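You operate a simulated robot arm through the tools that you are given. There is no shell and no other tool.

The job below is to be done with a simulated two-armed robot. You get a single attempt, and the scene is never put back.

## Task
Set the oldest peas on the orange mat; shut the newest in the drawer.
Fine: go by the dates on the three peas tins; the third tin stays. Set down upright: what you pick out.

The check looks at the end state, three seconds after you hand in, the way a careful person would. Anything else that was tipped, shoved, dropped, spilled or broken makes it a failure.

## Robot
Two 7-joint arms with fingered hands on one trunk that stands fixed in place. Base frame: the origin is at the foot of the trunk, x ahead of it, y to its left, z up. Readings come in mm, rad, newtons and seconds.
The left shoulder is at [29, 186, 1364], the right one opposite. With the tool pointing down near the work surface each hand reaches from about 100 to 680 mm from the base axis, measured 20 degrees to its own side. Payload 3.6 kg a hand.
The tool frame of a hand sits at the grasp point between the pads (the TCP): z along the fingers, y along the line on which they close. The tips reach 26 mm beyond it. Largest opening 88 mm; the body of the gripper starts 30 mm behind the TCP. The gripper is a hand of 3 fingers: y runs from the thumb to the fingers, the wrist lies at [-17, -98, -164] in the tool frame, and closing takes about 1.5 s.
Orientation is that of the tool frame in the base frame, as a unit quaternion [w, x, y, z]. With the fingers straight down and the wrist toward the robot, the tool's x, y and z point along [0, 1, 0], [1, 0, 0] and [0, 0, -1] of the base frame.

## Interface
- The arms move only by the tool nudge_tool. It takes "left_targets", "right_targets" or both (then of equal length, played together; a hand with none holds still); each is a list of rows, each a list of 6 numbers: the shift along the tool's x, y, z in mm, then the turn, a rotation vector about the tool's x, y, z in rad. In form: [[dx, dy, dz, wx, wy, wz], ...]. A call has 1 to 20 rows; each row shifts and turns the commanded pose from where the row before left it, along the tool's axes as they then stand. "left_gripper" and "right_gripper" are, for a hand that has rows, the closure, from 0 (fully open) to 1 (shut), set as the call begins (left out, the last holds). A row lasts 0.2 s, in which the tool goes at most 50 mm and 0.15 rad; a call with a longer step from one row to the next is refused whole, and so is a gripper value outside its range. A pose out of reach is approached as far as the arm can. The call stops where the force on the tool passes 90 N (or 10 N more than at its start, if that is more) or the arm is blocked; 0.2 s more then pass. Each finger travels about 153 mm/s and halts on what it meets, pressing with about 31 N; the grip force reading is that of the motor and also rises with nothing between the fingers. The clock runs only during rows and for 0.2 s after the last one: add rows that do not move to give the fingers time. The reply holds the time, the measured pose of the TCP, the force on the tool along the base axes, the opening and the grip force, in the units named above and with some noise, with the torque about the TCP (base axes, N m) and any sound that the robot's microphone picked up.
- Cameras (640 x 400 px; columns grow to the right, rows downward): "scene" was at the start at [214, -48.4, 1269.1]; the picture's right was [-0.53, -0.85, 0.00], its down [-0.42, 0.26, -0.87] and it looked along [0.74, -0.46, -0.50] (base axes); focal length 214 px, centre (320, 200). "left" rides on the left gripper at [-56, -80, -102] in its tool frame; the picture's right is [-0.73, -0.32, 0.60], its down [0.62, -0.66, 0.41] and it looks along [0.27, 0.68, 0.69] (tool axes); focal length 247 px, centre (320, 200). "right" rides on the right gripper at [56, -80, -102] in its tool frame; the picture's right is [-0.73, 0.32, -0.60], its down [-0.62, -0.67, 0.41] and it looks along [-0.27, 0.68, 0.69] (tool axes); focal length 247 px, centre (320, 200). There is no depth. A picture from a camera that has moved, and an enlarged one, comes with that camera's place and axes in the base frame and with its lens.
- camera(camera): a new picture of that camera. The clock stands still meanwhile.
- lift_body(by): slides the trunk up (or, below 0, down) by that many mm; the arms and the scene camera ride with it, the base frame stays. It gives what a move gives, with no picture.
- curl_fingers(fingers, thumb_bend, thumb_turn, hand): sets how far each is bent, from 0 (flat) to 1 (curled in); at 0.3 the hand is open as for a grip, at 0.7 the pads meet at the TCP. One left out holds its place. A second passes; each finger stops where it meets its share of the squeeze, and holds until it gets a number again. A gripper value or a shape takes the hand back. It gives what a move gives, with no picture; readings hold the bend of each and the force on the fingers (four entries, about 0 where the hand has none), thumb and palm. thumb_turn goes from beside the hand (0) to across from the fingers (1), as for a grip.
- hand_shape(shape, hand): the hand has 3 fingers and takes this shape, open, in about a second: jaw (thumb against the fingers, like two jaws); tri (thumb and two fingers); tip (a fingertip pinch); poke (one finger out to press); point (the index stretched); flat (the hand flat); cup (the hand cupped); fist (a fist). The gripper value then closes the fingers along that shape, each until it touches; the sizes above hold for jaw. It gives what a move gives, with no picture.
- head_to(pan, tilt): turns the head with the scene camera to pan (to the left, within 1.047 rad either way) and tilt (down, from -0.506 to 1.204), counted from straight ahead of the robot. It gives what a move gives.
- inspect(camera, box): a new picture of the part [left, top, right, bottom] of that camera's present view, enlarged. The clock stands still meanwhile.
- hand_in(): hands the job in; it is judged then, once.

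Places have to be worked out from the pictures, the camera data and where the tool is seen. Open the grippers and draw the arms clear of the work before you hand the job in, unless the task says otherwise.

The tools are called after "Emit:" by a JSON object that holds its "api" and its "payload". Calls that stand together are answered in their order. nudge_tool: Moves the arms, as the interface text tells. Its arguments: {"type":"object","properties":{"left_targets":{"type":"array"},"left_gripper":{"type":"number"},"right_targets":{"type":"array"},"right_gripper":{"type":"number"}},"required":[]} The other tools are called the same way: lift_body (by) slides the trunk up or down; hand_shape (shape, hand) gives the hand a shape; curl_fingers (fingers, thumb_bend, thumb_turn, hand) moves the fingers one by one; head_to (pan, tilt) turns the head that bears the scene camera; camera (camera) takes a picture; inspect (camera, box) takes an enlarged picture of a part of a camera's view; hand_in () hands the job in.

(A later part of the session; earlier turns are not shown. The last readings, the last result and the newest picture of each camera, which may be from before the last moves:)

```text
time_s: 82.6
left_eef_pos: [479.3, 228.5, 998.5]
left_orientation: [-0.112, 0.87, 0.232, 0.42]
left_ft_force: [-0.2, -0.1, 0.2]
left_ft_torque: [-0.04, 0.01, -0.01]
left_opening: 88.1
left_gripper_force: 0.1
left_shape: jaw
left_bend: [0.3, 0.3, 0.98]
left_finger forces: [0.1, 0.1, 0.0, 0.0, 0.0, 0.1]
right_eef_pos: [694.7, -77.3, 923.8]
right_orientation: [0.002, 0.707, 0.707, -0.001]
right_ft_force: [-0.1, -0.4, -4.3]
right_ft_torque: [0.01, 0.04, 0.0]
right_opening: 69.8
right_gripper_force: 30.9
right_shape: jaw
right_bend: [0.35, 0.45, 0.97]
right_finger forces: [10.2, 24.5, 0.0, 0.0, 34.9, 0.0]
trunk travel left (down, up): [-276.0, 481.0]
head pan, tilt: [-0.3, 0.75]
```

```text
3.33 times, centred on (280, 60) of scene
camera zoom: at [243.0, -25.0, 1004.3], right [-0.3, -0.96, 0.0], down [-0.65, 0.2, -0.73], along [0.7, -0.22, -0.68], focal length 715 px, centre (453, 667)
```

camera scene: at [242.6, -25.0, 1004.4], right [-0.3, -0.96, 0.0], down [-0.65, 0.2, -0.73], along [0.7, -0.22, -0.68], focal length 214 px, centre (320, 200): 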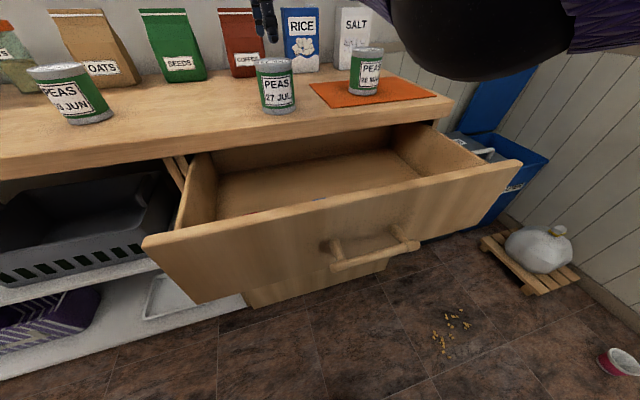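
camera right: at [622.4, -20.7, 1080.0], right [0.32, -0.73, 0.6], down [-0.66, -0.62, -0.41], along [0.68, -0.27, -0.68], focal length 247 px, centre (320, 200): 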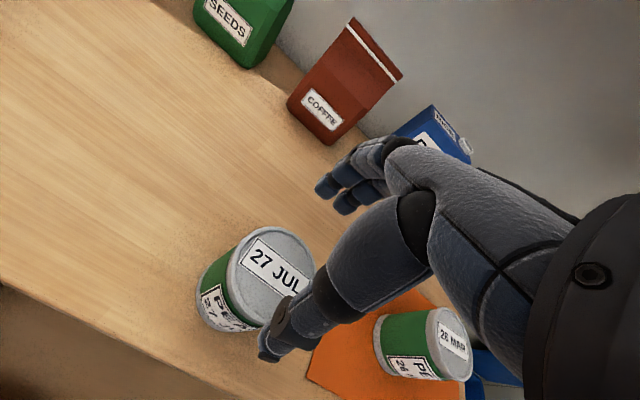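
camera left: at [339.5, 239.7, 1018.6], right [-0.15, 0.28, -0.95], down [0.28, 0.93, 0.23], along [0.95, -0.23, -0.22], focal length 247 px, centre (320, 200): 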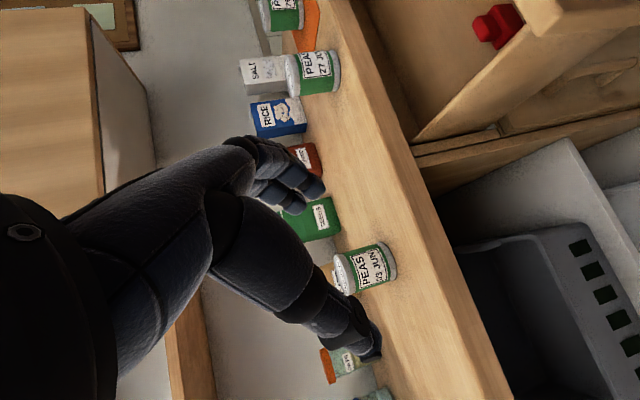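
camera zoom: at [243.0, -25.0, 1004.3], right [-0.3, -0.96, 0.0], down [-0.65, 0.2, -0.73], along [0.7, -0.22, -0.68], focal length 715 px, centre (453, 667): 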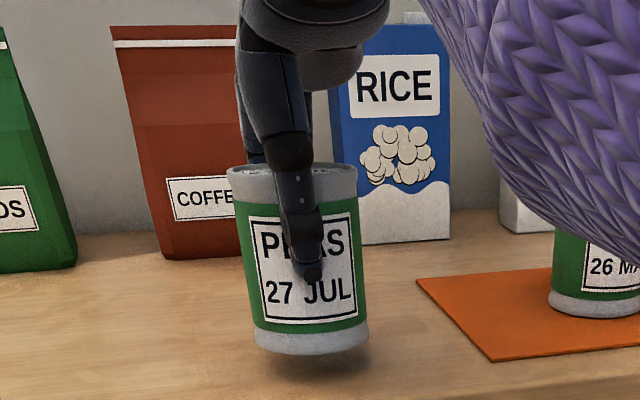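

The tin is upright in the grip. I raise it a little more and carry it back over the open drawer, to about (550,-270).

Emit:
{"api": "nudge_tool", "payload": {"right_targets": [[0, 0, -15, 0, 0, 0], [0, -14.5, 0, 0, 0, 0], [-21.4, -14.5, 0, 0, 0, 0], [-21.4, -14.5, 0, 0, 0, 0], [-21.4, -14.5, 0, 0, 0, 0], [-21.4, -14.5, 0, 0, 0, 0], [-21.4, -14.5, 0, 0, 0, 0], [-21.4, -14.5, 0, 0, 0, 0], [-21.4, -14.5, 0, 0, 0, 0], [-21.4, -14.5, 0, 0, 0, 0], [-21.4, -14.5, 0, 0, 0, 0], [0, 0, 0, 0, 0, 0]]}}

Emit:
{"api": "camera", "payload": {"camera": "right"}}

Emit:
{"api": "camera", "payload": {"camera": "scene"}}

```text
time_s: 85.2
left_eef_pos: [479.6, 228.0, 998.1]
left_orientation: [-0.112, 0.87, 0.232, 0.42]
left_ft_force: [-1.1, 1.2, 0.1]
left_ft_torque: [0.03, 0.01, -0.02]
left_opening: 87.8
left_gripper_force: 0.0
left_shape: jaw
left_bend: [0.3, 0.3, 0.98]
left_finger forces: [0.0, 0.1, 0.0, 0.0, 0.0, 0.0]
right_eef_pos: [550.3, -269.2, 940.0]
right_orientation: [0.003, 0.707, 0.708, 0.0]
right_ft_force: [0.3, -0.7, -3.9]
right_ft_torque: [0.01, 0.03, 0.0]
right_opening: 69.5
right_gripper_force: 30.5
right_shape: jaw
right_bend: [0.35, 0.45, 0.97]
right_finger forces: [10.2, 23.6, 0.1, 0.1, 33.8, 0.0]
trunk travel left (down, up): [-276.0, 481.0]
head pan, tilt: [-0.3, 0.75]
```

```text
taken
camera right: at [470.4, -212.9, 1039.8], right [0.32, -0.73, 0.6], down [-0.66, -0.63, -0.41], along [0.68, -0.27, -0.68], focal length 247 px, centre (320, 200)
```

right: 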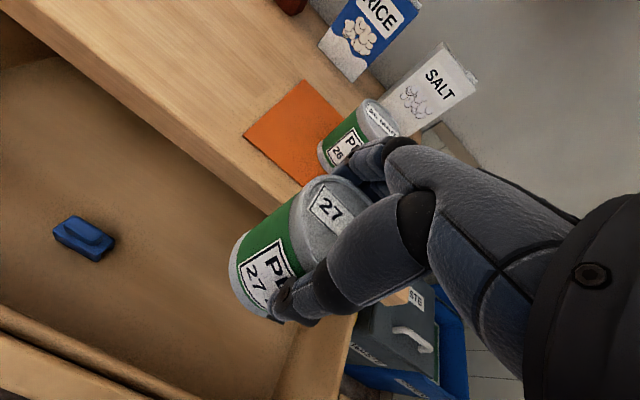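

```text
taken
camera scene: at [242.9, -25.0, 1004.3], right [-0.3, -0.96, 0.0], down [-0.65, 0.2, -0.73], along [0.7, -0.22, -0.68], focal length 214 px, centre (320, 200)
```

scene: 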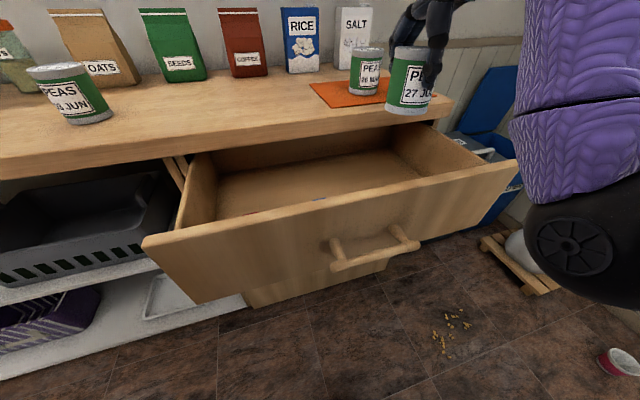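

The right half of the drawer is clear; only the blue clip at (547,-120) is near. To keep the forearm above the drawer front while reaching down, I raise the trunk by 80 mm first.

Emit:
{"api": "lift_body", "payload": {"by": 80}}

Emit:
{"api": "head_to", "payload": {"pan": -0.45, "tilt": 0.9}}

Emit:
{"api": "camera", "payload": {"camera": "scene"}}

Emit:
{"api": "camera", "payload": {"camera": "right"}}

```text
time_s: 86.3
left_eef_pos: [480.3, 228.0, 1077.6]
left_orientation: [-0.112, 0.87, 0.233, 0.419]
left_ft_force: [0.1, 0.5, -0.1]
left_ft_torque: [0.01, 0.02, -0.01]
left_opening: 88.0
left_gripper_force: 0.1
left_shape: jaw
left_bend: [0.3, 0.3, 0.98]
left_finger forces: [0.1, 0.0, 0.0, 0.1, 0.0, 0.0]
right_eef_pos: [550.3, -268.7, 1018.9]
right_orientation: [0.002, 0.707, 0.707, -0.001]
right_ft_force: [0.4, 0.3, -4.3]
right_ft_torque: [-0.01, 0.04, 0.0]
right_opening: 69.7
right_gripper_force: 31.1
right_shape: jaw
right_bend: [0.35, 0.45, 0.97]
right_finger forces: [10.1, 23.7, 0.0, 0.0, 33.6, 0.1]
trunk travel left (down, up): [-356.0, 401.0]
head pan, tilt: [-0.3, 0.75]
```

```text
time_s: 87.0
left_eef_pos: [479.4, 228.5, 1078.2]
left_orientation: [-0.112, 0.87, 0.233, 0.42]
left_ft_force: [-0.1, 0.0, 0.0]
left_ft_torque: [-0.02, 0.0, 0.0]
left_opening: 87.6
left_gripper_force: 0.0
left_shape: jaw
left_bend: [0.3, 0.3, 0.98]
left_finger forces: [0.0, 0.0, 0.0, 0.0, 0.0, 0.0]
right_eef_pos: [550.4, -268.1, 1019.5]
right_orientation: [0.003, 0.708, 0.707, 0.0]
right_ft_force: [0.2, 0.9, -3.1]
right_ft_torque: [0.01, 0.0, 0.01]
right_opening: 70.0
right_gripper_force: 30.8
right_shape: jaw
right_bend: [0.35, 0.45, 0.97]
right_finger forces: [10.2, 23.7, 0.1, 0.0, 33.7, 0.1]
trunk travel left (down, up): [-356.0, 401.0]
head pan, tilt: [-0.45, 0.901]
```

```text
taken
camera scene: at [219.5, -33.5, 1079.0], right [-0.43, -0.9, 0.0], down [-0.71, 0.34, -0.62], along [0.56, -0.27, -0.78], focal length 214 px, centre (320, 200)
```

scene: 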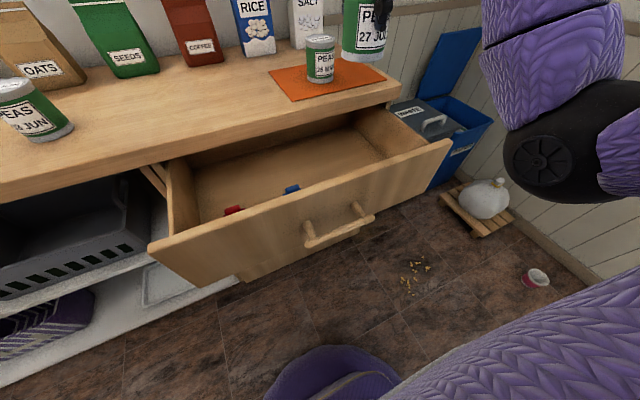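

```text
taken
camera right: at [470.6, -212.7, 1120.0], right [0.32, -0.73, 0.6], down [-0.66, -0.62, -0.41], along [0.68, -0.27, -0.68], focal length 247 px, centre (320, 200)
```

right: 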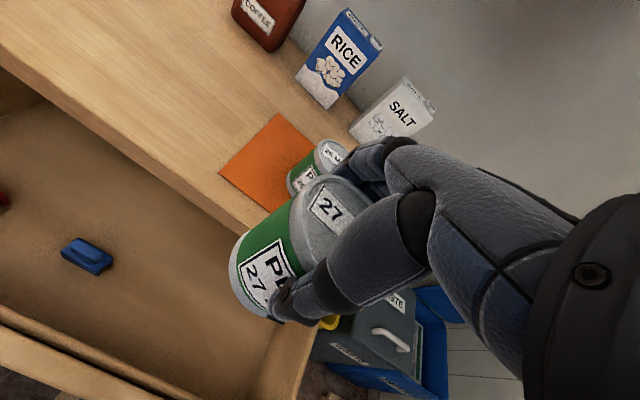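

The view from above confirms a clear landing spot. I move 16 mm forward for the camera and thumb to clear the front panel, then descend to z≈880.

Emit:
{"api": "nudge_tool", "payload": {"right_targets": [[0, 16, 0, 0, 0, 0], [0, 0, 28, 0, 0, 0], [0, 0, 28, 0, 0, 0], [0, 0, 28, 0, 0, 0], [0, 0, 28, 0, 0, 0], [0, 0, 28, 0, 0, 0], [0, 0, 0, 0, 0, 0]]}}

Emit:
{"api": "camera", "payload": {"camera": "scene"}}

Emit:
{"api": "camera", "payload": {"camera": "right"}}

```text
time_s: 88.7
left_eef_pos: [478.1, 228.2, 1077.3]
left_orientation: [-0.112, 0.87, 0.232, 0.42]
left_ft_force: [-0.3, -1.1, -0.1]
left_ft_torque: [0.03, -0.01, 0.0]
left_opening: 88.1
left_gripper_force: 0.1
left_shape: jaw
left_bend: [0.3, 0.3, 0.98]
left_finger forces: [0.0, 0.0, 0.0, 0.0, 0.0, 0.0]
right_eef_pos: [565.9, -268.7, 878.4]
right_orientation: [0.003, 0.707, 0.707, 0.0]
right_ft_force: [0.4, -0.3, -4.2]
right_ft_torque: [0.0, 0.01, -0.01]
right_opening: 69.7
right_gripper_force: 30.7
right_shape: jaw
right_bend: [0.35, 0.45, 0.97]
right_finger forces: [10.1, 23.6, 0.1, 0.0, 33.6, 0.0]
trunk travel left (down, up): [-356.0, 401.0]
head pan, tilt: [-0.45, 0.901]
```

```text
taken
camera scene: at [219.4, -33.4, 1079.0], right [-0.43, -0.9, 0.0], down [-0.71, 0.34, -0.62], along [0.56, -0.27, -0.78], focal length 214 px, centre (320, 200)
```

scene: 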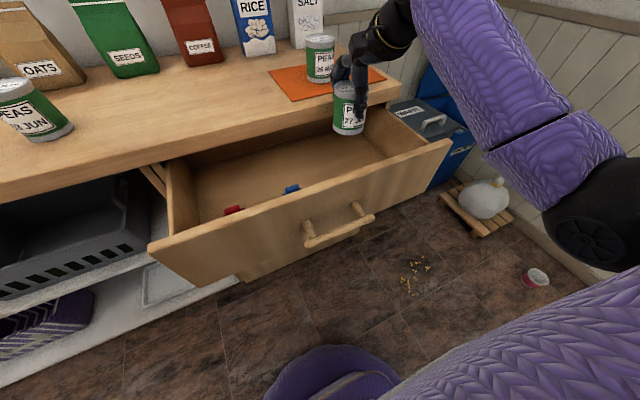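

```text
taken
camera right: at [487.0, -213.1, 979.6], right [0.32, -0.73, 0.6], down [-0.66, -0.62, -0.41], along [0.68, -0.27, -0.68], focal length 247 px, centre (320, 200)
```

right: 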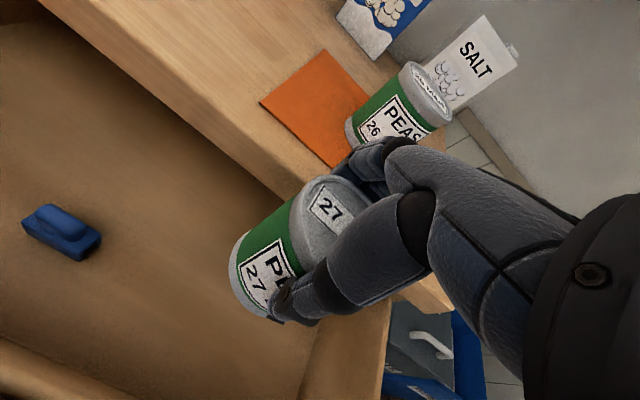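

The fingers' outer bulge could brush the counter edge (x≈637) on the way down, so I first shift back 15 mm, descend past the edge to z≈766, and then look.

Emit:
{"api": "nudge_tool", "payload": {"right_targets": [[0, -15, 0, 0, 0, 0], [0, 0, 20, 0, 0, 0], [0, 0, 20, 0, 0, 0], [0, 0, 20, 0, 0, 0], [0, 0, 20, 0, 0, 0], [0, 0, 20, 0, 0, 0], [0, 0, 12, 0, 0, 0], [0, 0, 0, 0, 0, 0]]}}

Emit:
{"api": "camera", "payload": {"camera": "scene"}}

Emit:
{"api": "camera", "payload": {"camera": "right"}}

```text
time_s: 90.5
left_eef_pos: [479.4, 228.1, 1079.6]
left_orientation: [-0.111, 0.87, 0.232, 0.42]
left_ft_force: [-0.8, 0.4, -0.9]
left_ft_torque: [0.02, -0.02, -0.02]
left_opening: 87.8
left_gripper_force: 0.2
left_shape: jaw
left_bend: [0.3, 0.3, 0.98]
left_finger forces: [0.0, 0.0, 0.0, 0.0, 0.0, 0.1]
right_eef_pos: [552.7, -270.2, 767.4]
right_orientation: [0.003, 0.707, 0.707, 0.0]
right_ft_force: [-0.1, -0.7, -4.9]
right_ft_torque: [-0.03, 0.02, -0.01]
right_opening: 69.4
right_gripper_force: 30.8
right_shape: jaw
right_bend: [0.35, 0.45, 0.97]
right_finger forces: [9.9, 23.6, 0.1, 0.0, 33.4, 0.1]
trunk travel left (down, up): [-356.0, 401.0]
head pan, tilt: [-0.45, 0.901]
```

```text
taken
camera scene: at [219.4, -33.5, 1079.0], right [-0.43, -0.9, 0.0], down [-0.71, 0.34, -0.62], along [0.56, -0.27, -0.78], focal length 214 px, centre (320, 200)
```

scene: 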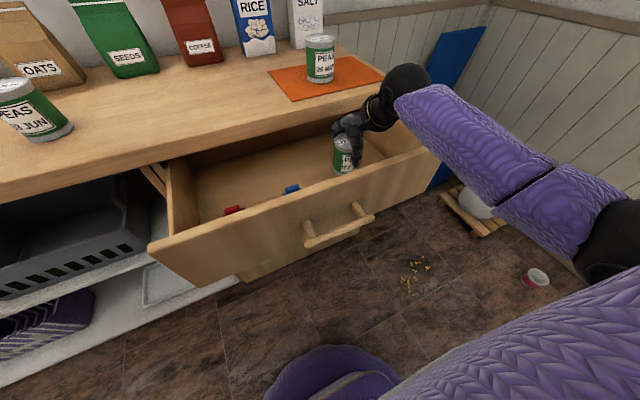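

```text
taken
camera right: at [472.8, -212.8, 867.5], right [0.32, -0.73, 0.6], down [-0.66, -0.63, -0.41], along [0.68, -0.27, -0.68], focal length 247 px, centre (320, 200)
```

right: 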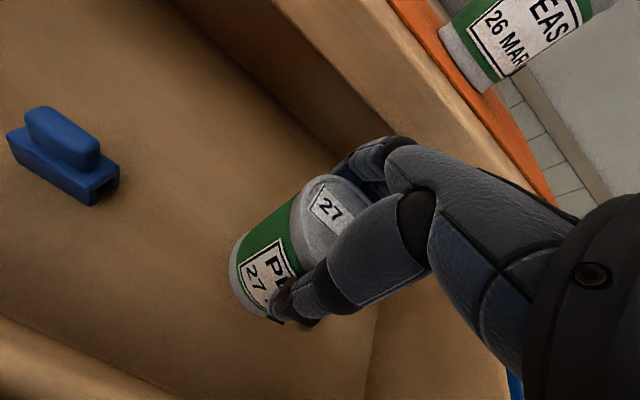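

The tin is now inside the drawer outline, well right of the blue clip. I enlarge the view to check the clearance of thumb and camera to the front panel.

Emit:
{"api": "inspect", "payload": {"camera": "scene", "box": [270, 50, 450, 220]}}

Emit:
{"api": "inspect", "payload": {"camera": "right", "box": [180, 130, 460, 400]}}

```text
2.35 times, centred on (360, 135) of scene
camera zoom: at [219.4, -33.5, 1079.0], right [-0.43, -0.9, 0.0], down [-0.71, 0.34, -0.62], along [0.56, -0.27, -0.78], focal length 505 px, centre (226, 353)
```

zoom: 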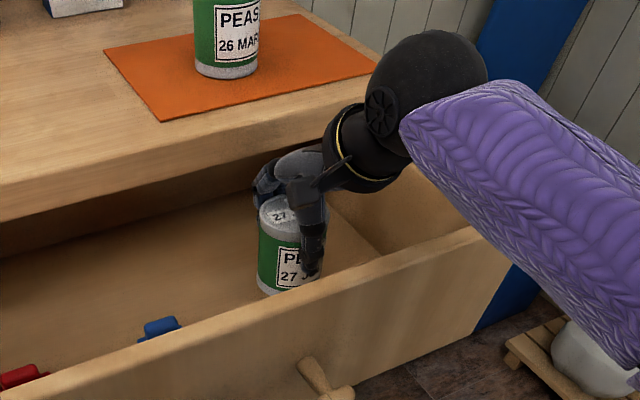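

```text
1.48 times, centred on (320, 265) of right
camera zoom: at [472.8, -212.8, 867.5], right [0.32, -0.73, 0.6], down [-0.66, -0.63, -0.41], along [0.68, -0.27, -0.68], focal length 366 px, centre (320, 104)
```

zoom: 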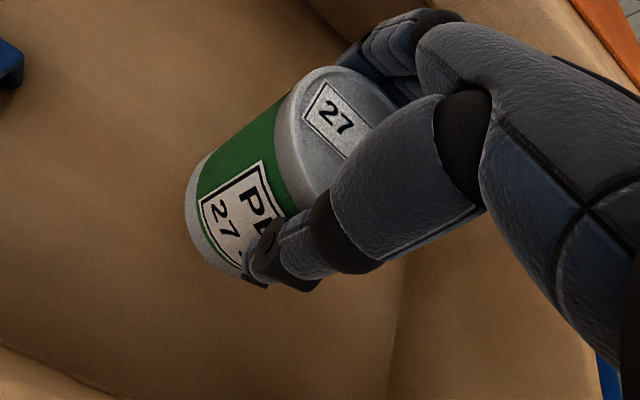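

Clearances look good all round. I go down 15 mm, forward 10 mm, and on to about z≈728.

Emit:
{"api": "nudge_tool", "payload": {"right_targets": [[0, 0, 15, 0, 0, 0], [0, 10, 0, 0, 0, 0], [0, 0, 8, 0, 0, 0], [0, 0, 8, 0, 0, 0], [0, 0, 8, 0, 0, 0], [0, 0, 0, 0, 0, 0]]}}

Emit:
{"api": "inspect", "payload": {"camera": "scene", "box": [270, 50, 450, 220]}}

```text
time_s: 91.8
left_eef_pos: [480.1, 228.6, 1076.9]
left_orientation: [-0.112, 0.87, 0.232, 0.42]
left_ft_force: [0.5, 0.6, 0.3]
left_ft_torque: [0.0, 0.02, -0.04]
left_opening: 87.7
left_gripper_force: 0.0
left_shape: jaw
left_bend: [0.3, 0.3, 0.98]
left_finger forces: [0.0, 0.0, 0.1, 0.0, 0.0, 0.1]
right_eef_pos: [562.5, -269.0, 729.7]
right_orientation: [0.003, 0.708, 0.707, 0.0]
right_ft_force: [0.2, 0.5, -3.9]
right_ft_torque: [-0.02, 0.03, 0.02]
right_opening: 69.8
right_gripper_force: 31.0
right_shape: jaw
right_bend: [0.35, 0.45, 0.97]
right_finger forces: [9.9, 23.6, 0.0, 0.0, 33.4, 0.0]
trunk travel left (down, up): [-356.0, 401.0]
head pan, tilt: [-0.45, 0.901]
```

```text
2.35 times, centred on (360, 135) of scene
camera zoom: at [219.4, -33.5, 1079.0], right [-0.43, -0.9, 0.0], down [-0.71, 0.34, -0.62], along [0.56, -0.27, -0.78], focal length 505 px, centre (226, 353)
```

zoom: 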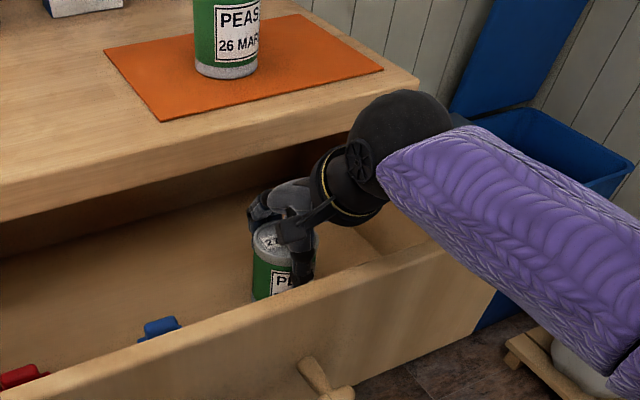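

There is no contact yet. I feel downward in 2 mm steps.

Emit:
{"api": "nudge_tool", "payload": {"right_targets": [[0, 0, 2, 0, 0, 0], [0, 0, 2, 0, 0, 0], [0, 0, 0, 0, 0, 0]]}}

Emit:
{"api": "nudge_tool", "payload": {"right_targets": [[0, 0, 2, 0, 0, 0], [0, 0, 2, 0, 0, 0], [0, 0, 0, 0, 0, 0]]}}

```text
time_s: 92.7
left_eef_pos: [479.1, 228.5, 1078.3]
left_orientation: [-0.112, 0.87, 0.232, 0.42]
left_ft_force: [0.0, 0.2, -0.4]
left_ft_torque: [0.0, 0.01, 0.02]
left_opening: 87.5
left_gripper_force: 0.0
left_shape: jaw
left_bend: [0.3, 0.3, 0.98]
left_finger forces: [0.1, 0.1, 0.0, 0.1, 0.0, 0.1]
right_eef_pos: [561.6, -268.6, 724.9]
right_orientation: [0.002, 0.707, 0.707, 0.0]
right_ft_force: [0.3, -1.0, -3.8]
right_ft_torque: [0.0, 0.06, 0.0]
right_opening: 69.4
right_gripper_force: 31.0
right_shape: jaw
right_bend: [0.35, 0.45, 0.97]
right_finger forces: [10.0, 23.6, 0.0, 0.0, 33.3, 0.0]
trunk travel left (down, up): [-356.0, 401.0]
head pan, tilt: [-0.45, 0.901]
```

```text
time_s: 93.5
left_eef_pos: [479.2, 227.1, 1078.4]
left_orientation: [-0.112, 0.87, 0.233, 0.42]
left_ft_force: [-1.4, 0.8, 0.8]
left_ft_torque: [0.0, -0.02, 0.03]
left_opening: 87.8
left_gripper_force: 0.1
left_shape: jaw
left_bend: [0.3, 0.3, 0.98]
left_finger forces: [0.1, 0.0, 0.0, 0.0, 0.0, 0.1]
right_eef_pos: [562.7, -269.5, 720.7]
right_orientation: [0.003, 0.707, 0.707, 0.001]
right_ft_force: [-0.6, -0.6, -1.3]
right_ft_torque: [-0.02, -0.08, 0.0]
right_opening: 69.6
right_gripper_force: 31.2
right_shape: jaw
right_bend: [0.35, 0.45, 0.97]
right_finger forces: [9.7, 23.7, 0.0, 0.1, 34.0, 0.1]
trunk travel left (down, up): [-356.0, 401.0]
head pan, tilt: [-0.45, 0.901]
```

The weight reading has fallen from 3.8 N to 1.3 N, so it is just touching the drawer floor. I go down 1 mm at a time to seat it.

Emit:
{"api": "nudge_tool", "payload": {"right_targets": [[0, 0, 1, 0, 0, 0], [0, 0, 0, 0, 0, 0]]}}

Emit:
{"api": "nudge_tool", "payload": {"right_targets": [[0, 0, 1, 0, 0, 0], [0, 0, 0, 0, 0, 0]]}}

Emit:
{"api": "inspect", "payload": {"camera": "scene", "box": [270, 50, 450, 220]}}

Emit:
{"api": "camera", "payload": {"camera": "right"}}

```text
time_s: 94.0
left_eef_pos: [478.9, 228.0, 1079.5]
left_orientation: [-0.112, 0.87, 0.233, 0.42]
left_ft_force: [-0.7, 1.3, 0.6]
left_ft_torque: [0.03, 0.03, 0.0]
left_opening: 87.9
left_gripper_force: 0.0
left_shape: jaw
left_bend: [0.3, 0.3, 0.98]
left_finger forces: [0.1, 0.1, 0.1, 0.0, 0.1, 0.0]
right_eef_pos: [563.6, -269.5, 720.7]
right_orientation: [0.004, 0.707, 0.707, 0.002]
right_ft_force: [-0.6, 0.4, 3.0]
right_ft_torque: [-0.06, -0.18, -0.04]
right_opening: 69.7
right_gripper_force: 30.9
right_shape: jaw
right_bend: [0.35, 0.45, 0.97]
right_finger forces: [9.6, 24.0, 0.1, 0.1, 34.9, 0.0]
trunk travel left (down, up): [-356.0, 401.0]
head pan, tilt: [-0.45, 0.901]
```

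```text
time_s: 94.7
left_eef_pos: [478.3, 228.7, 1079.1]
left_orientation: [-0.112, 0.87, 0.233, 0.42]
left_ft_force: [0.7, 0.6, -0.6]
left_ft_torque: [-0.04, 0.0, -0.03]
left_opening: 88.0
left_gripper_force: 0.0
left_shape: jaw
left_bend: [0.3, 0.3, 0.98]
left_finger forces: [0.0, 0.0, 0.0, 0.1, 0.0, 0.0]
right_eef_pos: [563.4, -269.5, 721.7]
right_orientation: [0.005, 0.707, 0.708, 0.002]
right_ft_force: [-2.3, 0.6, 10.7]
right_ft_torque: [-0.04, -0.31, -0.02]
right_opening: 69.5
right_gripper_force: 30.9
right_shape: jaw
right_bend: [0.35, 0.45, 0.97]
right_finger forces: [9.6, 24.2, 0.0, 0.0, 36.4, 0.0]
trunk travel left (down, up): [-356.0, 401.0]
head pan, tilt: [-0.45, 0.901]
```

```text
2.35 times, centred on (360, 135) of scene
camera zoom: at [218.2, -33.0, 1079.4], right [-0.43, -0.9, 0.0], down [-0.71, 0.34, -0.62], along [0.56, -0.27, -0.78], focal length 505 px, centre (226, 353)
```

zoom: 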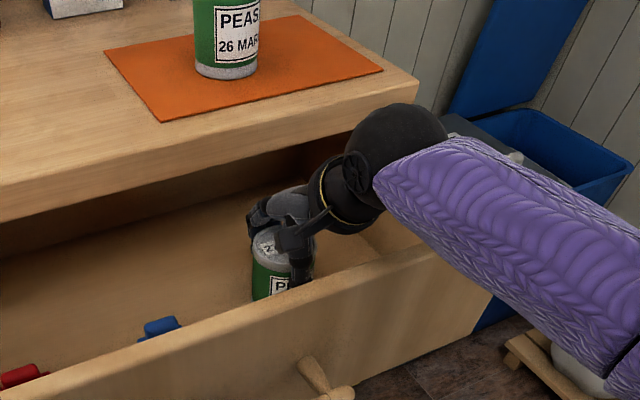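

```text
taken
camera right: at [482.6, -213.3, 820.8], right [0.31, -0.73, 0.6], down [-0.66, -0.63, -0.41], along [0.68, -0.27, -0.68], focal length 247 px, centre (320, 200)
```

right: 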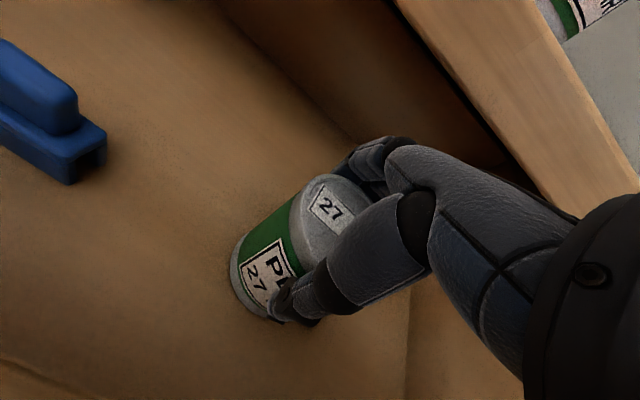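

The tin is seated (10 N support) and upright. I relieve 1.5 mm, then open the hand in two stages.

Emit:
{"api": "nudge_tool", "payload": {"right_targets": [[0, 0, -1.5, 0, 0, 0], [0, 0, 0, 0, 0, 0]]}}

Emit:
{"api": "nudge_tool", "payload": {"right_targets": [[0, 0, 0, 0, 0, 0], [0, 0, 0, 0, 0, 0], [0, 0, 0, 0, 0, 0]], "right_gripper": 0.1}}

Emit:
{"api": "nudge_tool", "payload": {"right_targets": [[0, 0, 0, 0, 0, 0], [0, 0, 0, 0, 0, 0], [0, 0, 0, 0, 0, 0], [0, 0, 0, 0, 0, 0]], "right_gripper": 0.0}}

Emit:
{"api": "camera", "payload": {"camera": "right"}}

Emit:
{"api": "inspect", "payload": {"camera": "scene", "box": [270, 50, 450, 220]}}

```text
time_s: 95.2
left_eef_pos: [478.2, 228.2, 1078.5]
left_orientation: [-0.112, 0.87, 0.232, 0.419]
left_ft_force: [0.1, 0.6, 0.1]
left_ft_torque: [0.02, 0.0, 0.03]
left_opening: 87.7
left_gripper_force: 0.1
left_shape: jaw
left_bend: [0.3, 0.3, 0.98]
left_finger forces: [0.0, 0.0, 0.1, 0.0, 0.1, 0.0]
right_eef_pos: [560.3, -270.3, 720.2]
right_orientation: [0.003, 0.707, 0.707, 0.0]
right_ft_force: [2.3, 0.6, 6.4]
right_ft_torque: [-0.06, -0.43, 0.02]
right_opening: 69.5
right_gripper_force: 30.9
right_shape: jaw
right_bend: [0.35, 0.45, 0.97]
right_finger forces: [10.5, 25.8, 0.1, 0.0, 34.5, 0.0]
trunk travel left (down, up): [-356.0, 401.0]
head pan, tilt: [-0.45, 0.901]
```

```text
time_s: 96.0
left_eef_pos: [479.6, 227.7, 1078.7]
left_orientation: [-0.112, 0.87, 0.232, 0.42]
left_ft_force: [-0.5, 0.1, 0.5]
left_ft_torque: [0.01, 0.04, 0.01]
left_opening: 87.9
left_gripper_force: 0.0
left_shape: jaw
left_bend: [0.3, 0.3, 0.98]
left_finger forces: [0.0, 0.0, 0.1, 0.1, 0.0, 0.0]
right_eef_pos: [561.7, -270.2, 719.7]
right_orientation: [0.002, 0.707, 0.707, -0.001]
right_ft_force: [-1.5, 0.4, -0.2]
right_ft_torque: [-0.01, -0.02, 0.01]
right_opening: 79.0
right_gripper_force: 0.0
right_shape: jaw
right_bend: [0.31, 0.32, 0.98]
right_finger forces: [0.0, 0.0, 0.1, 0.0, 1.2, 0.1]
trunk travel left (down, up): [-356.0, 401.0]
head pan, tilt: [-0.45, 0.901]
```

```text
time_s: 97.0
left_eef_pos: [479.4, 227.6, 1078.2]
left_orientation: [-0.112, 0.87, 0.232, 0.419]
left_ft_force: [0.1, 0.3, -0.6]
left_ft_torque: [0.02, 0.01, 0.03]
left_opening: 87.9
left_gripper_force: 0.1
left_shape: jaw
left_bend: [0.3, 0.3, 0.98]
left_finger forces: [0.0, 0.1, 0.0, 0.0, 0.0, 0.0]
right_eef_pos: [561.2, -269.8, 721.6]
right_orientation: [0.002, 0.707, 0.707, 0.0]
right_ft_force: [0.1, -0.5, -0.4]
right_ft_torque: [-0.03, 0.01, -0.01]
right_opening: 87.6
right_gripper_force: 0.0
right_shape: jaw
right_bend: [0.3, 0.3, 0.98]
right_finger forces: [0.1, 0.0, 0.0, 0.0, 0.3, 0.1]
trunk travel left (down, up): [-356.0, 401.0]
head pan, tilt: [-0.45, 0.901]
```

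```text
taken
camera right: at [482.6, -213.8, 821.1], right [0.32, -0.73, 0.6], down [-0.66, -0.62, -0.41], along [0.68, -0.27, -0.68], focal length 247 px, centre (320, 200)
```

right: 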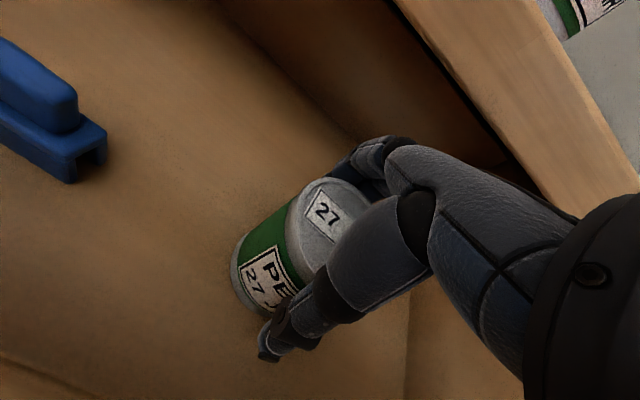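

```text
2.35 times, centred on (360, 135) of scene
camera zoom: at [219.1, -33.4, 1079.1], right [-0.43, -0.9, 0.0], down [-0.71, 0.34, -0.62], along [0.56, -0.27, -0.78], focal length 505 px, centre (226, 353)
```

zoom: 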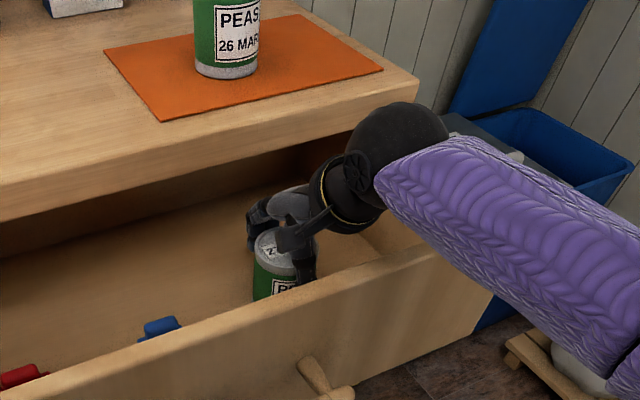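

The hand is open and free of the tin. I rise 54 mm straight up so the tips clear its top, then shift back 15 mm to pass the counter edge and rise out of the drawer.

Emit:
{"api": "nudge_tool", "payload": {"right_targets": [[0, 0, -8, 0, 0, 0], [0, 0, -8, 0, 0, 0], [0, 0, -8, 0, 0, 0], [0, 0, -10, 0, 0, 0], [0, 0, -10, 0, 0, 0], [0, 0, -10, 0, 0, 0], [0, -15, 0, 0, 0, 0], [0, 0, -25, 0, 0, 0], [0, 0, -30, 0, 0, 0], [0, 0, -30, 0, 0, 0], [0, 0, -30, 0, 0, 0], [0, 0, -30, 0, 0, 0], [0, 0, 0, 0, 0, 0]]}}

Emit:
{"api": "camera", "payload": {"camera": "right"}}

Emit:
{"api": "camera", "payload": {"camera": "scene"}}

```text
time_s: 99.8
left_eef_pos: [478.0, 227.6, 1078.4]
left_orientation: [-0.112, 0.87, 0.232, 0.42]
left_ft_force: [-0.6, 0.4, 0.1]
left_ft_torque: [0.01, 0.0, 0.0]
left_opening: 87.7
left_gripper_force: 0.0
left_shape: jaw
left_bend: [0.3, 0.3, 0.98]
left_finger forces: [0.1, 0.0, 0.0, 0.0, 0.0, 0.0]
right_eef_pos: [546.2, -269.4, 918.6]
right_orientation: [0.003, 0.707, 0.707, 0.0]
right_ft_force: [0.6, -0.1, -1.0]
right_ft_torque: [-0.02, 0.01, -0.01]
right_opening: 87.6
right_gripper_force: 0.2
right_shape: jaw
right_bend: [0.3, 0.3, 0.98]
right_finger forces: [0.0, 0.0, 0.1, 0.1, 0.0, 0.0]
trunk travel left (down, up): [-356.0, 401.0]
head pan, tilt: [-0.45, 0.901]
```

```text
taken
camera right: at [466.6, -212.8, 1019.2], right [0.32, -0.73, 0.6], down [-0.66, -0.62, -0.41], along [0.68, -0.27, -0.68], focal length 247 px, centre (320, 200)
```

right: 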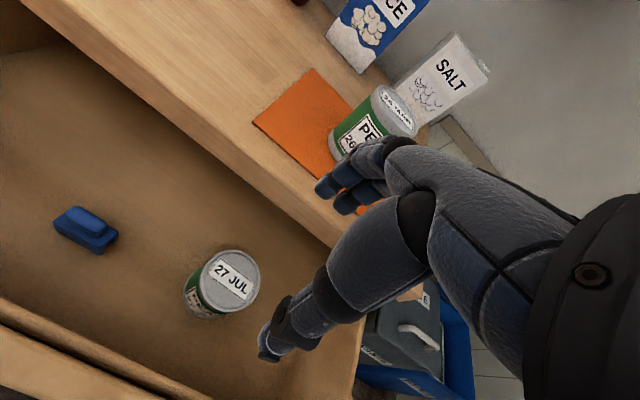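

```text
taken
camera scene: at [219.1, -33.4, 1079.1], right [-0.43, -0.9, 0.0], down [-0.71, 0.34, -0.62], along [0.56, -0.27, -0.78], focal length 214 px, centre (320, 200)
```

scene: 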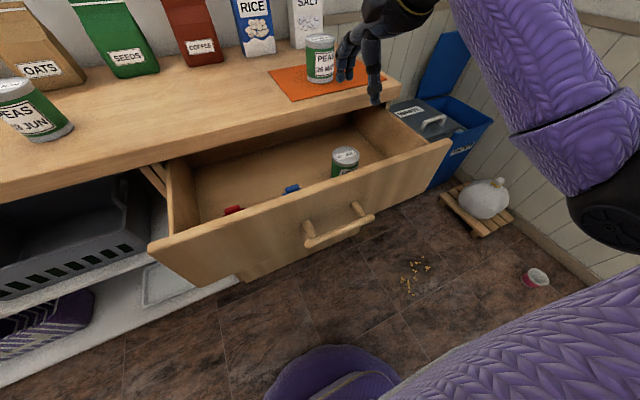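

JUL stands upright in the drawer, clear of both clips. To close the drawer I will push its face at mid-width above the bar with the backs of the fingers; I first raise the trunk 80 mm so the arm is less folded, and partly close the hand.

Emit:
{"api": "lift_body", "payload": {"by": 80}}

Emit:
{"api": "nudge_tool", "payload": {"right_targets": [[12, -25, 0, 0, 0, 0], [12, -25, 0, 0, 0, 0], [12, -25, 0, 0, 0, 0], [12, -25, 0, 0, 0, 0], [12, -25, 0, 0, 0, 0], [12, -25, 0, 0, 0, 0], [12, -25, 0, 0, 0, 0], [12, -25, 0, 0, 0, 0], [10, -11, 0, 0, 0, 0], [0, 0, 0, 0, 0, 0]], "right_gripper": 0.35}}

Emit:
{"api": "camera", "payload": {"camera": "scene"}}

Emit:
{"api": "camera", "payload": {"camera": "right"}}

```text
time_s: 101.0
left_eef_pos: [479.7, 228.5, 1158.1]
left_orientation: [-0.114, 0.87, 0.232, 0.42]
left_ft_force: [0.5, 0.8, 0.3]
left_ft_torque: [0.0, -0.01, -0.01]
left_opening: 88.0
left_gripper_force: 0.1
left_shape: jaw
left_bend: [0.3, 0.3, 0.98]
left_finger forces: [0.0, 0.1, 0.0, 0.0, 0.0, 0.0]
right_eef_pos: [546.1, -269.3, 999.1]
right_orientation: [0.003, 0.708, 0.707, -0.001]
right_ft_force: [-1.1, -0.5, 0.3]
right_ft_torque: [-0.01, 0.02, -0.01]
right_opening: 87.9
right_gripper_force: 0.0
right_shape: jaw
right_bend: [0.3, 0.3, 0.98]
right_finger forces: [0.0, 0.0, 0.1, 0.0, 0.0, 0.1]
trunk travel left (down, up): [-436.0, 321.0]
head pan, tilt: [-0.45, 0.901]
```

```text
time_s: 103.2
left_eef_pos: [479.4, 227.6, 1158.6]
left_orientation: [-0.112, 0.87, 0.233, 0.42]
left_ft_force: [-0.3, 0.0, 0.9]
left_ft_torque: [-0.01, 0.01, -0.01]
left_opening: 88.1
left_gripper_force: 0.1
left_shape: jaw
left_bend: [0.3, 0.3, 0.98]
left_finger forces: [0.0, 0.0, 0.1, 0.0, 0.0, 0.0]
right_eef_pos: [334.9, -163.4, 997.9]
right_orientation: [0.001, 0.708, 0.707, 0.0]
right_ft_force: [-0.7, -0.6, 0.3]
right_ft_torque: [0.0, 0.04, -0.03]
right_opening: 57.9
right_gripper_force: 0.0
right_shape: jaw
right_bend: [0.37, 0.59, 0.99]
right_finger forces: [0.0, 0.0, 0.0, 0.1, 0.0, 0.1]
trunk travel left (down, up): [-436.0, 321.0]
head pan, tilt: [-0.45, 0.901]
```

```text
taken
camera scene: at [210.1, -33.5, 1164.2], right [-0.43, -0.9, 0.0], down [-0.71, 0.34, -0.62], along [0.56, -0.27, -0.78], focal length 214 px, centre (320, 200)
```

scene: 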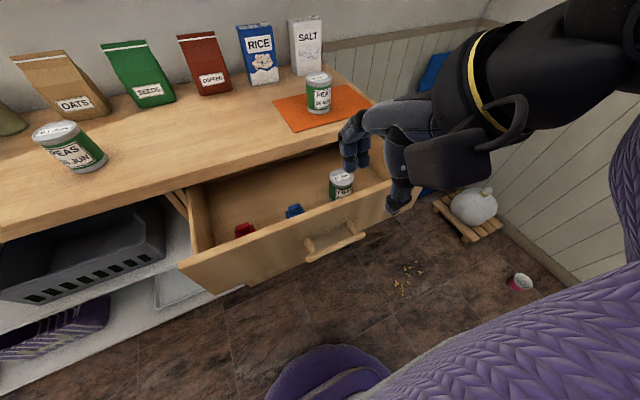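

```text
taken
camera right: at [255.6, -106.3, 1098.3], right [0.32, -0.73, 0.6], down [-0.66, -0.62, -0.41], along [0.68, -0.27, -0.68], focal length 247 px, centre (320, 200)
```

right: 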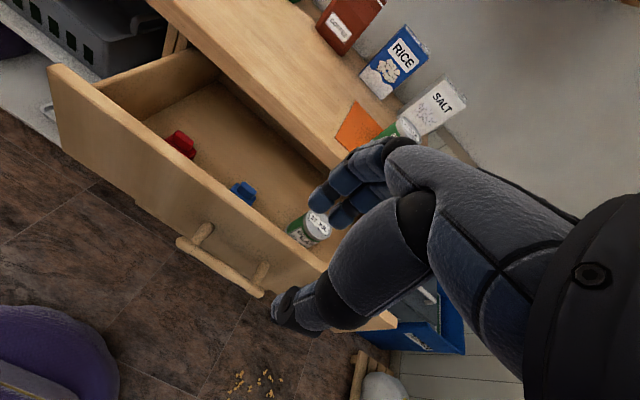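

The hand is in front of the drawer at (335,-163,998). I lower it to z≈766, staying above the bar and short of the face.

Emit:
{"api": "nudge_tool", "payload": {"right_targets": [[0, 0, 29, 0, 0, 0], [0, 0, 29, 0, 0, 0], [0, 0, 29, 0, 0, 0], [0, 0, 29, 0, 0, 0], [0, 0, 29, 0, 0, 0], [0, 0, 29, 0, 0, 0], [0, 0, 29, 0, 0, 0], [0, 0, 29, 0, 0, 0], [0, 0, 0, 0, 0, 0]]}}

Emit:
{"api": "camera", "payload": {"camera": "scene"}}

Emit:
{"api": "camera", "payload": {"camera": "right"}}

```text
time_s: 105.2
left_eef_pos: [478.6, 227.7, 1159.0]
left_orientation: [-0.112, 0.87, 0.233, 0.42]
left_ft_force: [0.0, -0.8, -0.2]
left_ft_torque: [-0.01, -0.01, 0.03]
left_opening: 87.7
left_gripper_force: 0.0
left_shape: jaw
left_bend: [0.3, 0.3, 0.98]
left_finger forces: [0.1, 0.0, 0.1, 0.0, 0.1, 0.0]
right_eef_pos: [334.8, -163.2, 765.3]
right_orientation: [0.003, 0.707, 0.707, 0.0]
right_ft_force: [0.0, 0.3, -0.8]
right_ft_torque: [0.01, -0.02, 0.01]
right_opening: 57.4
right_gripper_force: 0.0
right_shape: jaw
right_bend: [0.37, 0.59, 0.99]
right_finger forces: [0.1, 0.1, 0.1, 0.0, 0.1, 0.1]
trunk travel left (down, up): [-436.0, 321.0]
head pan, tilt: [-0.45, 0.901]
```

```text
taken
camera scene: at [210.0, -33.4, 1164.2], right [-0.43, -0.9, 0.0], down [-0.71, 0.34, -0.62], along [0.56, -0.27, -0.78], focal length 214 px, centre (320, 200)
```

scene: 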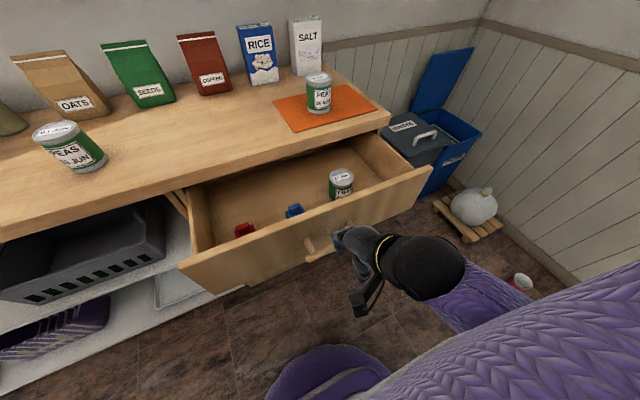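

```text
taken
camera right: at [256.2, -107.9, 865.7], right [0.32, -0.73, 0.6], down [-0.66, -0.63, -0.41], along [0.68, -0.27, -0.68], focal length 247 px, centre (320, 200)
```

right: 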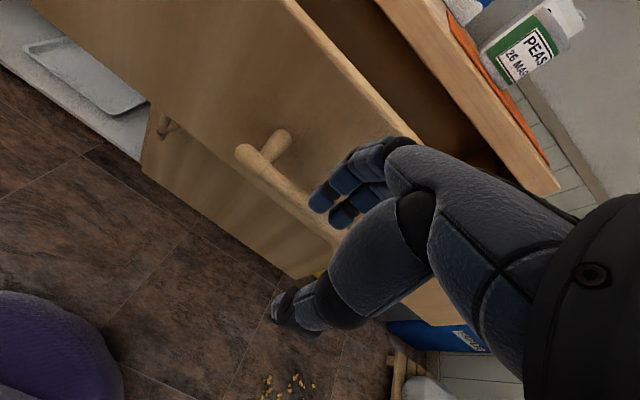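

The hand is level with the face, about 30 mm in front of it and above the bar. I push forward gently for the first 48 mm and check the contact.

Emit:
{"api": "nudge_tool", "payload": {"right_targets": [[0, 6, 0, 0, 0, 0], [0, 6, 0, 0, 0, 0], [0, 6, 0, 0, 0, 0], [0, 6, 0, 0, 0, 0], [0, 6, 0, 0, 0, 0], [0, 6, 0, 0, 0, 0], [0, 6, 0, 0, 0, 0], [0, 6, 0, 0, 0, 0]]}}

Emit:
{"api": "inspect", "payload": {"camera": "scene", "box": [160, 120, 440, 320]}}

Emit:
{"api": "camera", "payload": {"camera": "right"}}

```text
time_s: 107.0
left_eef_pos: [479.4, 228.8, 1158.8]
left_orientation: [-0.112, 0.87, 0.232, 0.42]
left_ft_force: [-0.2, 0.1, -0.3]
left_ft_torque: [0.01, -0.01, 0.02]
left_opening: 87.7
left_gripper_force: 0.0
left_shape: jaw
left_bend: [0.3, 0.3, 0.98]
left_finger forces: [0.0, 0.0, 0.0, 0.0, 0.0, 0.0]
right_eef_pos: [384.6, -163.0, 765.1]
right_orientation: [0.003, 0.708, 0.707, 0.0]
right_ft_force: [-2.1, 0.6, 1.7]
right_ft_torque: [0.02, -0.08, 0.05]
right_opening: 57.1
right_gripper_force: 0.0
right_shape: jaw
right_bend: [0.37, 0.59, 0.99]
right_finger forces: [1.3, 1.1, 0.0, 0.0, 0.1, 0.0]
trunk travel left (down, up): [-436.0, 321.0]
head pan, tilt: [-0.45, 0.901]
```

```text
2.00 times, centred on (300, 220) of scene
camera zoom: at [210.1, -33.3, 1164.2], right [-0.43, -0.9, 0.0], down [-0.71, 0.34, -0.62], along [0.56, -0.27, -0.78], focal length 429 px, centre (360, 160)
```

zoom: 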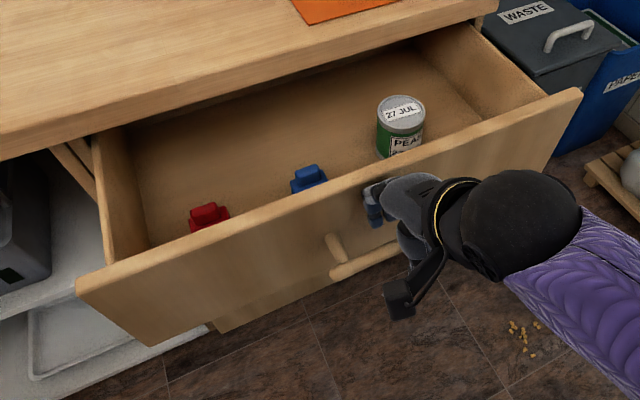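

```text
taken
camera right: at [304.4, -107.5, 866.3], right [0.32, -0.73, 0.6], down [-0.66, -0.62, -0.41], along [0.68, -0.27, -0.68], focal length 247 px, centre (320, 200)
```

right: 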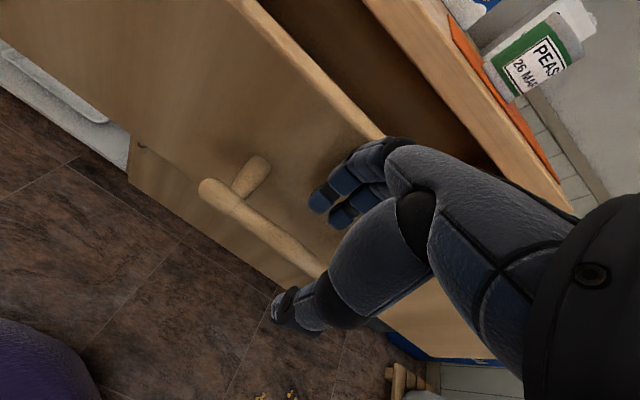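

Finger contact is 1–2 N and the drawer is starting to slide. I keep pushing slowly, 140 mm.

Emit:
{"api": "nudge_tool", "payload": {"right_targets": [[0, 7, 0, 0, 0, 0], [0, 7, 0, 0, 0, 0], [0, 7, 0, 0, 0, 0], [0, 7, 0, 0, 0, 0], [0, 7, 0, 0, 0, 0], [0, 7, 0, 0, 0, 0], [0, 7, 0, 0, 0, 0], [0, 7, 0, 0, 0, 0], [0, 7, 0, 0, 0, 0], [0, 7, 0, 0, 0, 0], [0, 7, 0, 0, 0, 0], [0, 7, 0, 0, 0, 0], [0, 7, 0, 0, 0, 0], [0, 7, 0, 0, 0, 0], [0, 7, 0, 0, 0, 0], [0, 7, 0, 0, 0, 0], [0, 7, 0, 0, 0, 0], [0, 7, 0, 0, 0, 0], [0, 7, 0, 0, 0, 0], [0, 7, 0, 0, 0, 0]]}}

Emit:
{"api": "camera", "payload": {"camera": "scene"}}

Emit:
{"api": "camera", "payload": {"camera": "right"}}

```text
time_s: 111.2
left_eef_pos: [478.9, 227.4, 1158.7]
left_orientation: [-0.112, 0.87, 0.232, 0.419]
left_ft_force: [0.0, 1.5, -0.1]
left_ft_torque: [0.03, 0.01, -0.02]
left_opening: 87.7
left_gripper_force: 0.0
left_shape: jaw
left_bend: [0.3, 0.3, 0.98]
left_finger forces: [0.0, 0.0, 0.0, 0.0, 0.0, 0.0]
right_eef_pos: [524.2, -163.1, 767.1]
right_orientation: [0.003, 0.707, 0.707, 0.001]
right_ft_force: [-2.2, -1.2, 0.6]
right_ft_torque: [0.02, -0.05, -0.08]
right_opening: 56.8
right_gripper_force: 0.2
right_shape: jaw
right_bend: [0.38, 0.59, 0.99]
right_finger forces: [0.9, 0.9, 0.1, 0.1, 0.0, 0.1]
trunk travel left (down, up): [-436.0, 321.0]
head pan, tilt: [-0.45, 0.901]
```

```text
taken
camera scene: at [210.2, -33.3, 1164.2], right [-0.43, -0.9, 0.0], down [-0.71, 0.34, -0.62], along [0.56, -0.27, -0.78], focal length 214 px, centre (320, 200)
```

scene: 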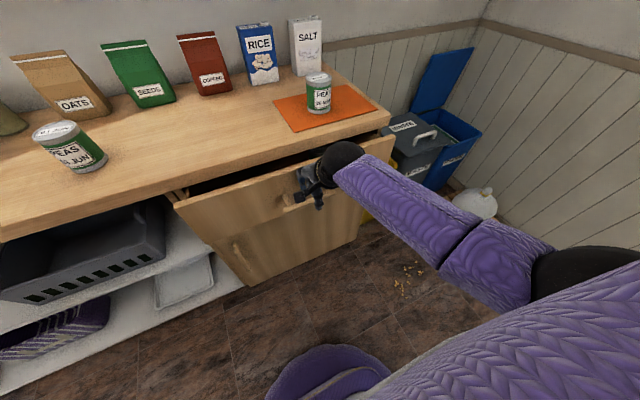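

```text
taken
camera right: at [444.8, -107.5, 867.7], right [0.32, -0.73, 0.6], down [-0.66, -0.63, -0.41], along [0.68, -0.27, -0.68], focal length 247 px, centre (320, 200)
```

right: 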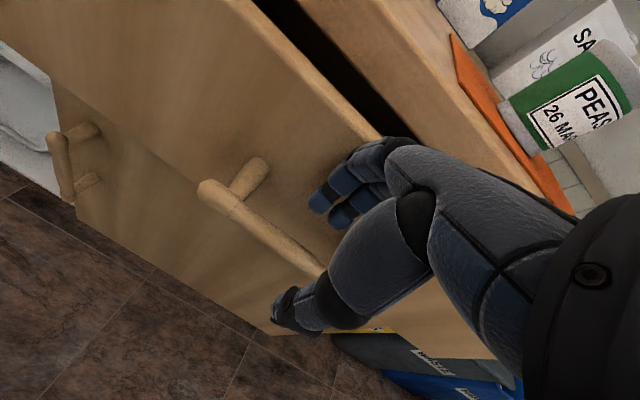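

About 45 mm of opening remains and the tin made no sound of tipping. I continue in 4 mm steps, watching for the stop.

Emit:
{"api": "nudge_tool", "payload": {"right_targets": [[0, 4, 0, 0, 0, 0], [0, 4, 0, 0, 0, 0], [0, 4, 0, 0, 0, 0], [0, 4, 0, 0, 0, 0], [0, 4, 0, 0, 0, 0], [0, 4, 0, 0, 0, 0], [0, 4, 0, 0, 0, 0], [0, 4, 0, 0, 0, 0], [0, 4, 0, 0, 0, 0], [0, 4, 0, 0, 0, 0]]}}

Emit:
{"api": "camera", "payload": {"camera": "scene"}}

Emit:
{"api": "camera", "payload": {"camera": "right"}}

```text
time_s: 113.4
left_eef_pos: [478.1, 228.3, 1158.3]
left_orientation: [-0.112, 0.87, 0.232, 0.419]
left_ft_force: [0.7, 0.4, 0.1]
left_ft_torque: [-0.03, -0.02, -0.02]
left_opening: 88.2
left_gripper_force: 0.0
left_shape: jaw
left_bend: [0.3, 0.3, 0.98]
left_finger forces: [0.1, 0.0, 0.0, 0.1, 0.0, 0.0]
right_eef_pos: [564.5, -163.7, 768.1]
right_orientation: [0.003, 0.707, 0.708, 0.001]
right_ft_force: [-1.3, 0.2, -0.6]
right_ft_torque: [0.01, 0.0, 0.03]
right_opening: 56.9
right_gripper_force: 0.0
right_shape: jaw
right_bend: [0.38, 0.59, 0.99]
right_finger forces: [1.1, 0.9, 0.0, 0.1, 0.0, 0.0]
trunk travel left (down, up): [-436.0, 321.0]
head pan, tilt: [-0.45, 0.901]
```

```text
taken
camera scene: at [210.2, -33.3, 1164.2], right [-0.43, -0.9, 0.0], down [-0.71, 0.34, -0.62], along [0.56, -0.27, -0.78], focal length 214 px, centre (320, 200)
```

scene: 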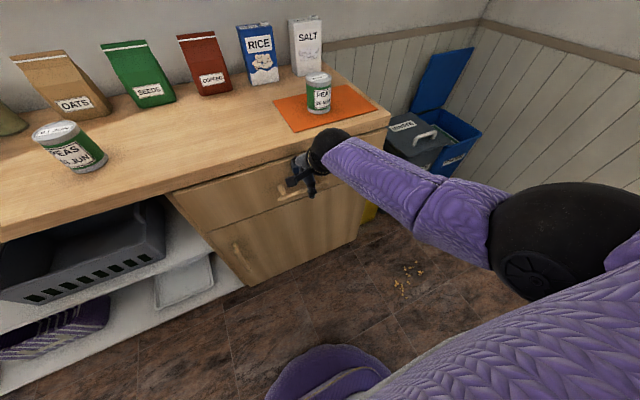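

```text
taken
camera right: at [484.5, -108.0, 867.4], right [0.32, -0.73, 0.6], down [-0.66, -0.62, -0.41], along [0.68, -0.27, -0.68], focal length 247 px, centre (320, 200)
```

right: 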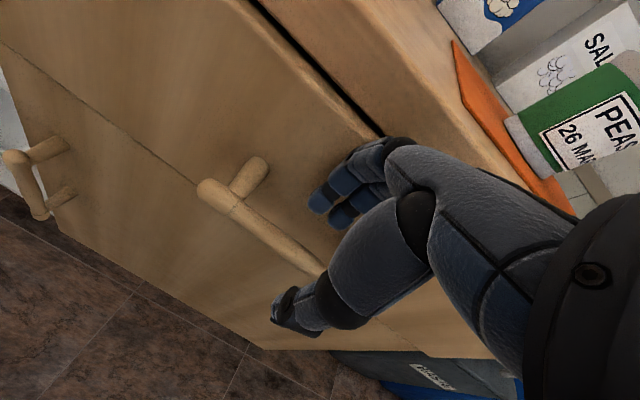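

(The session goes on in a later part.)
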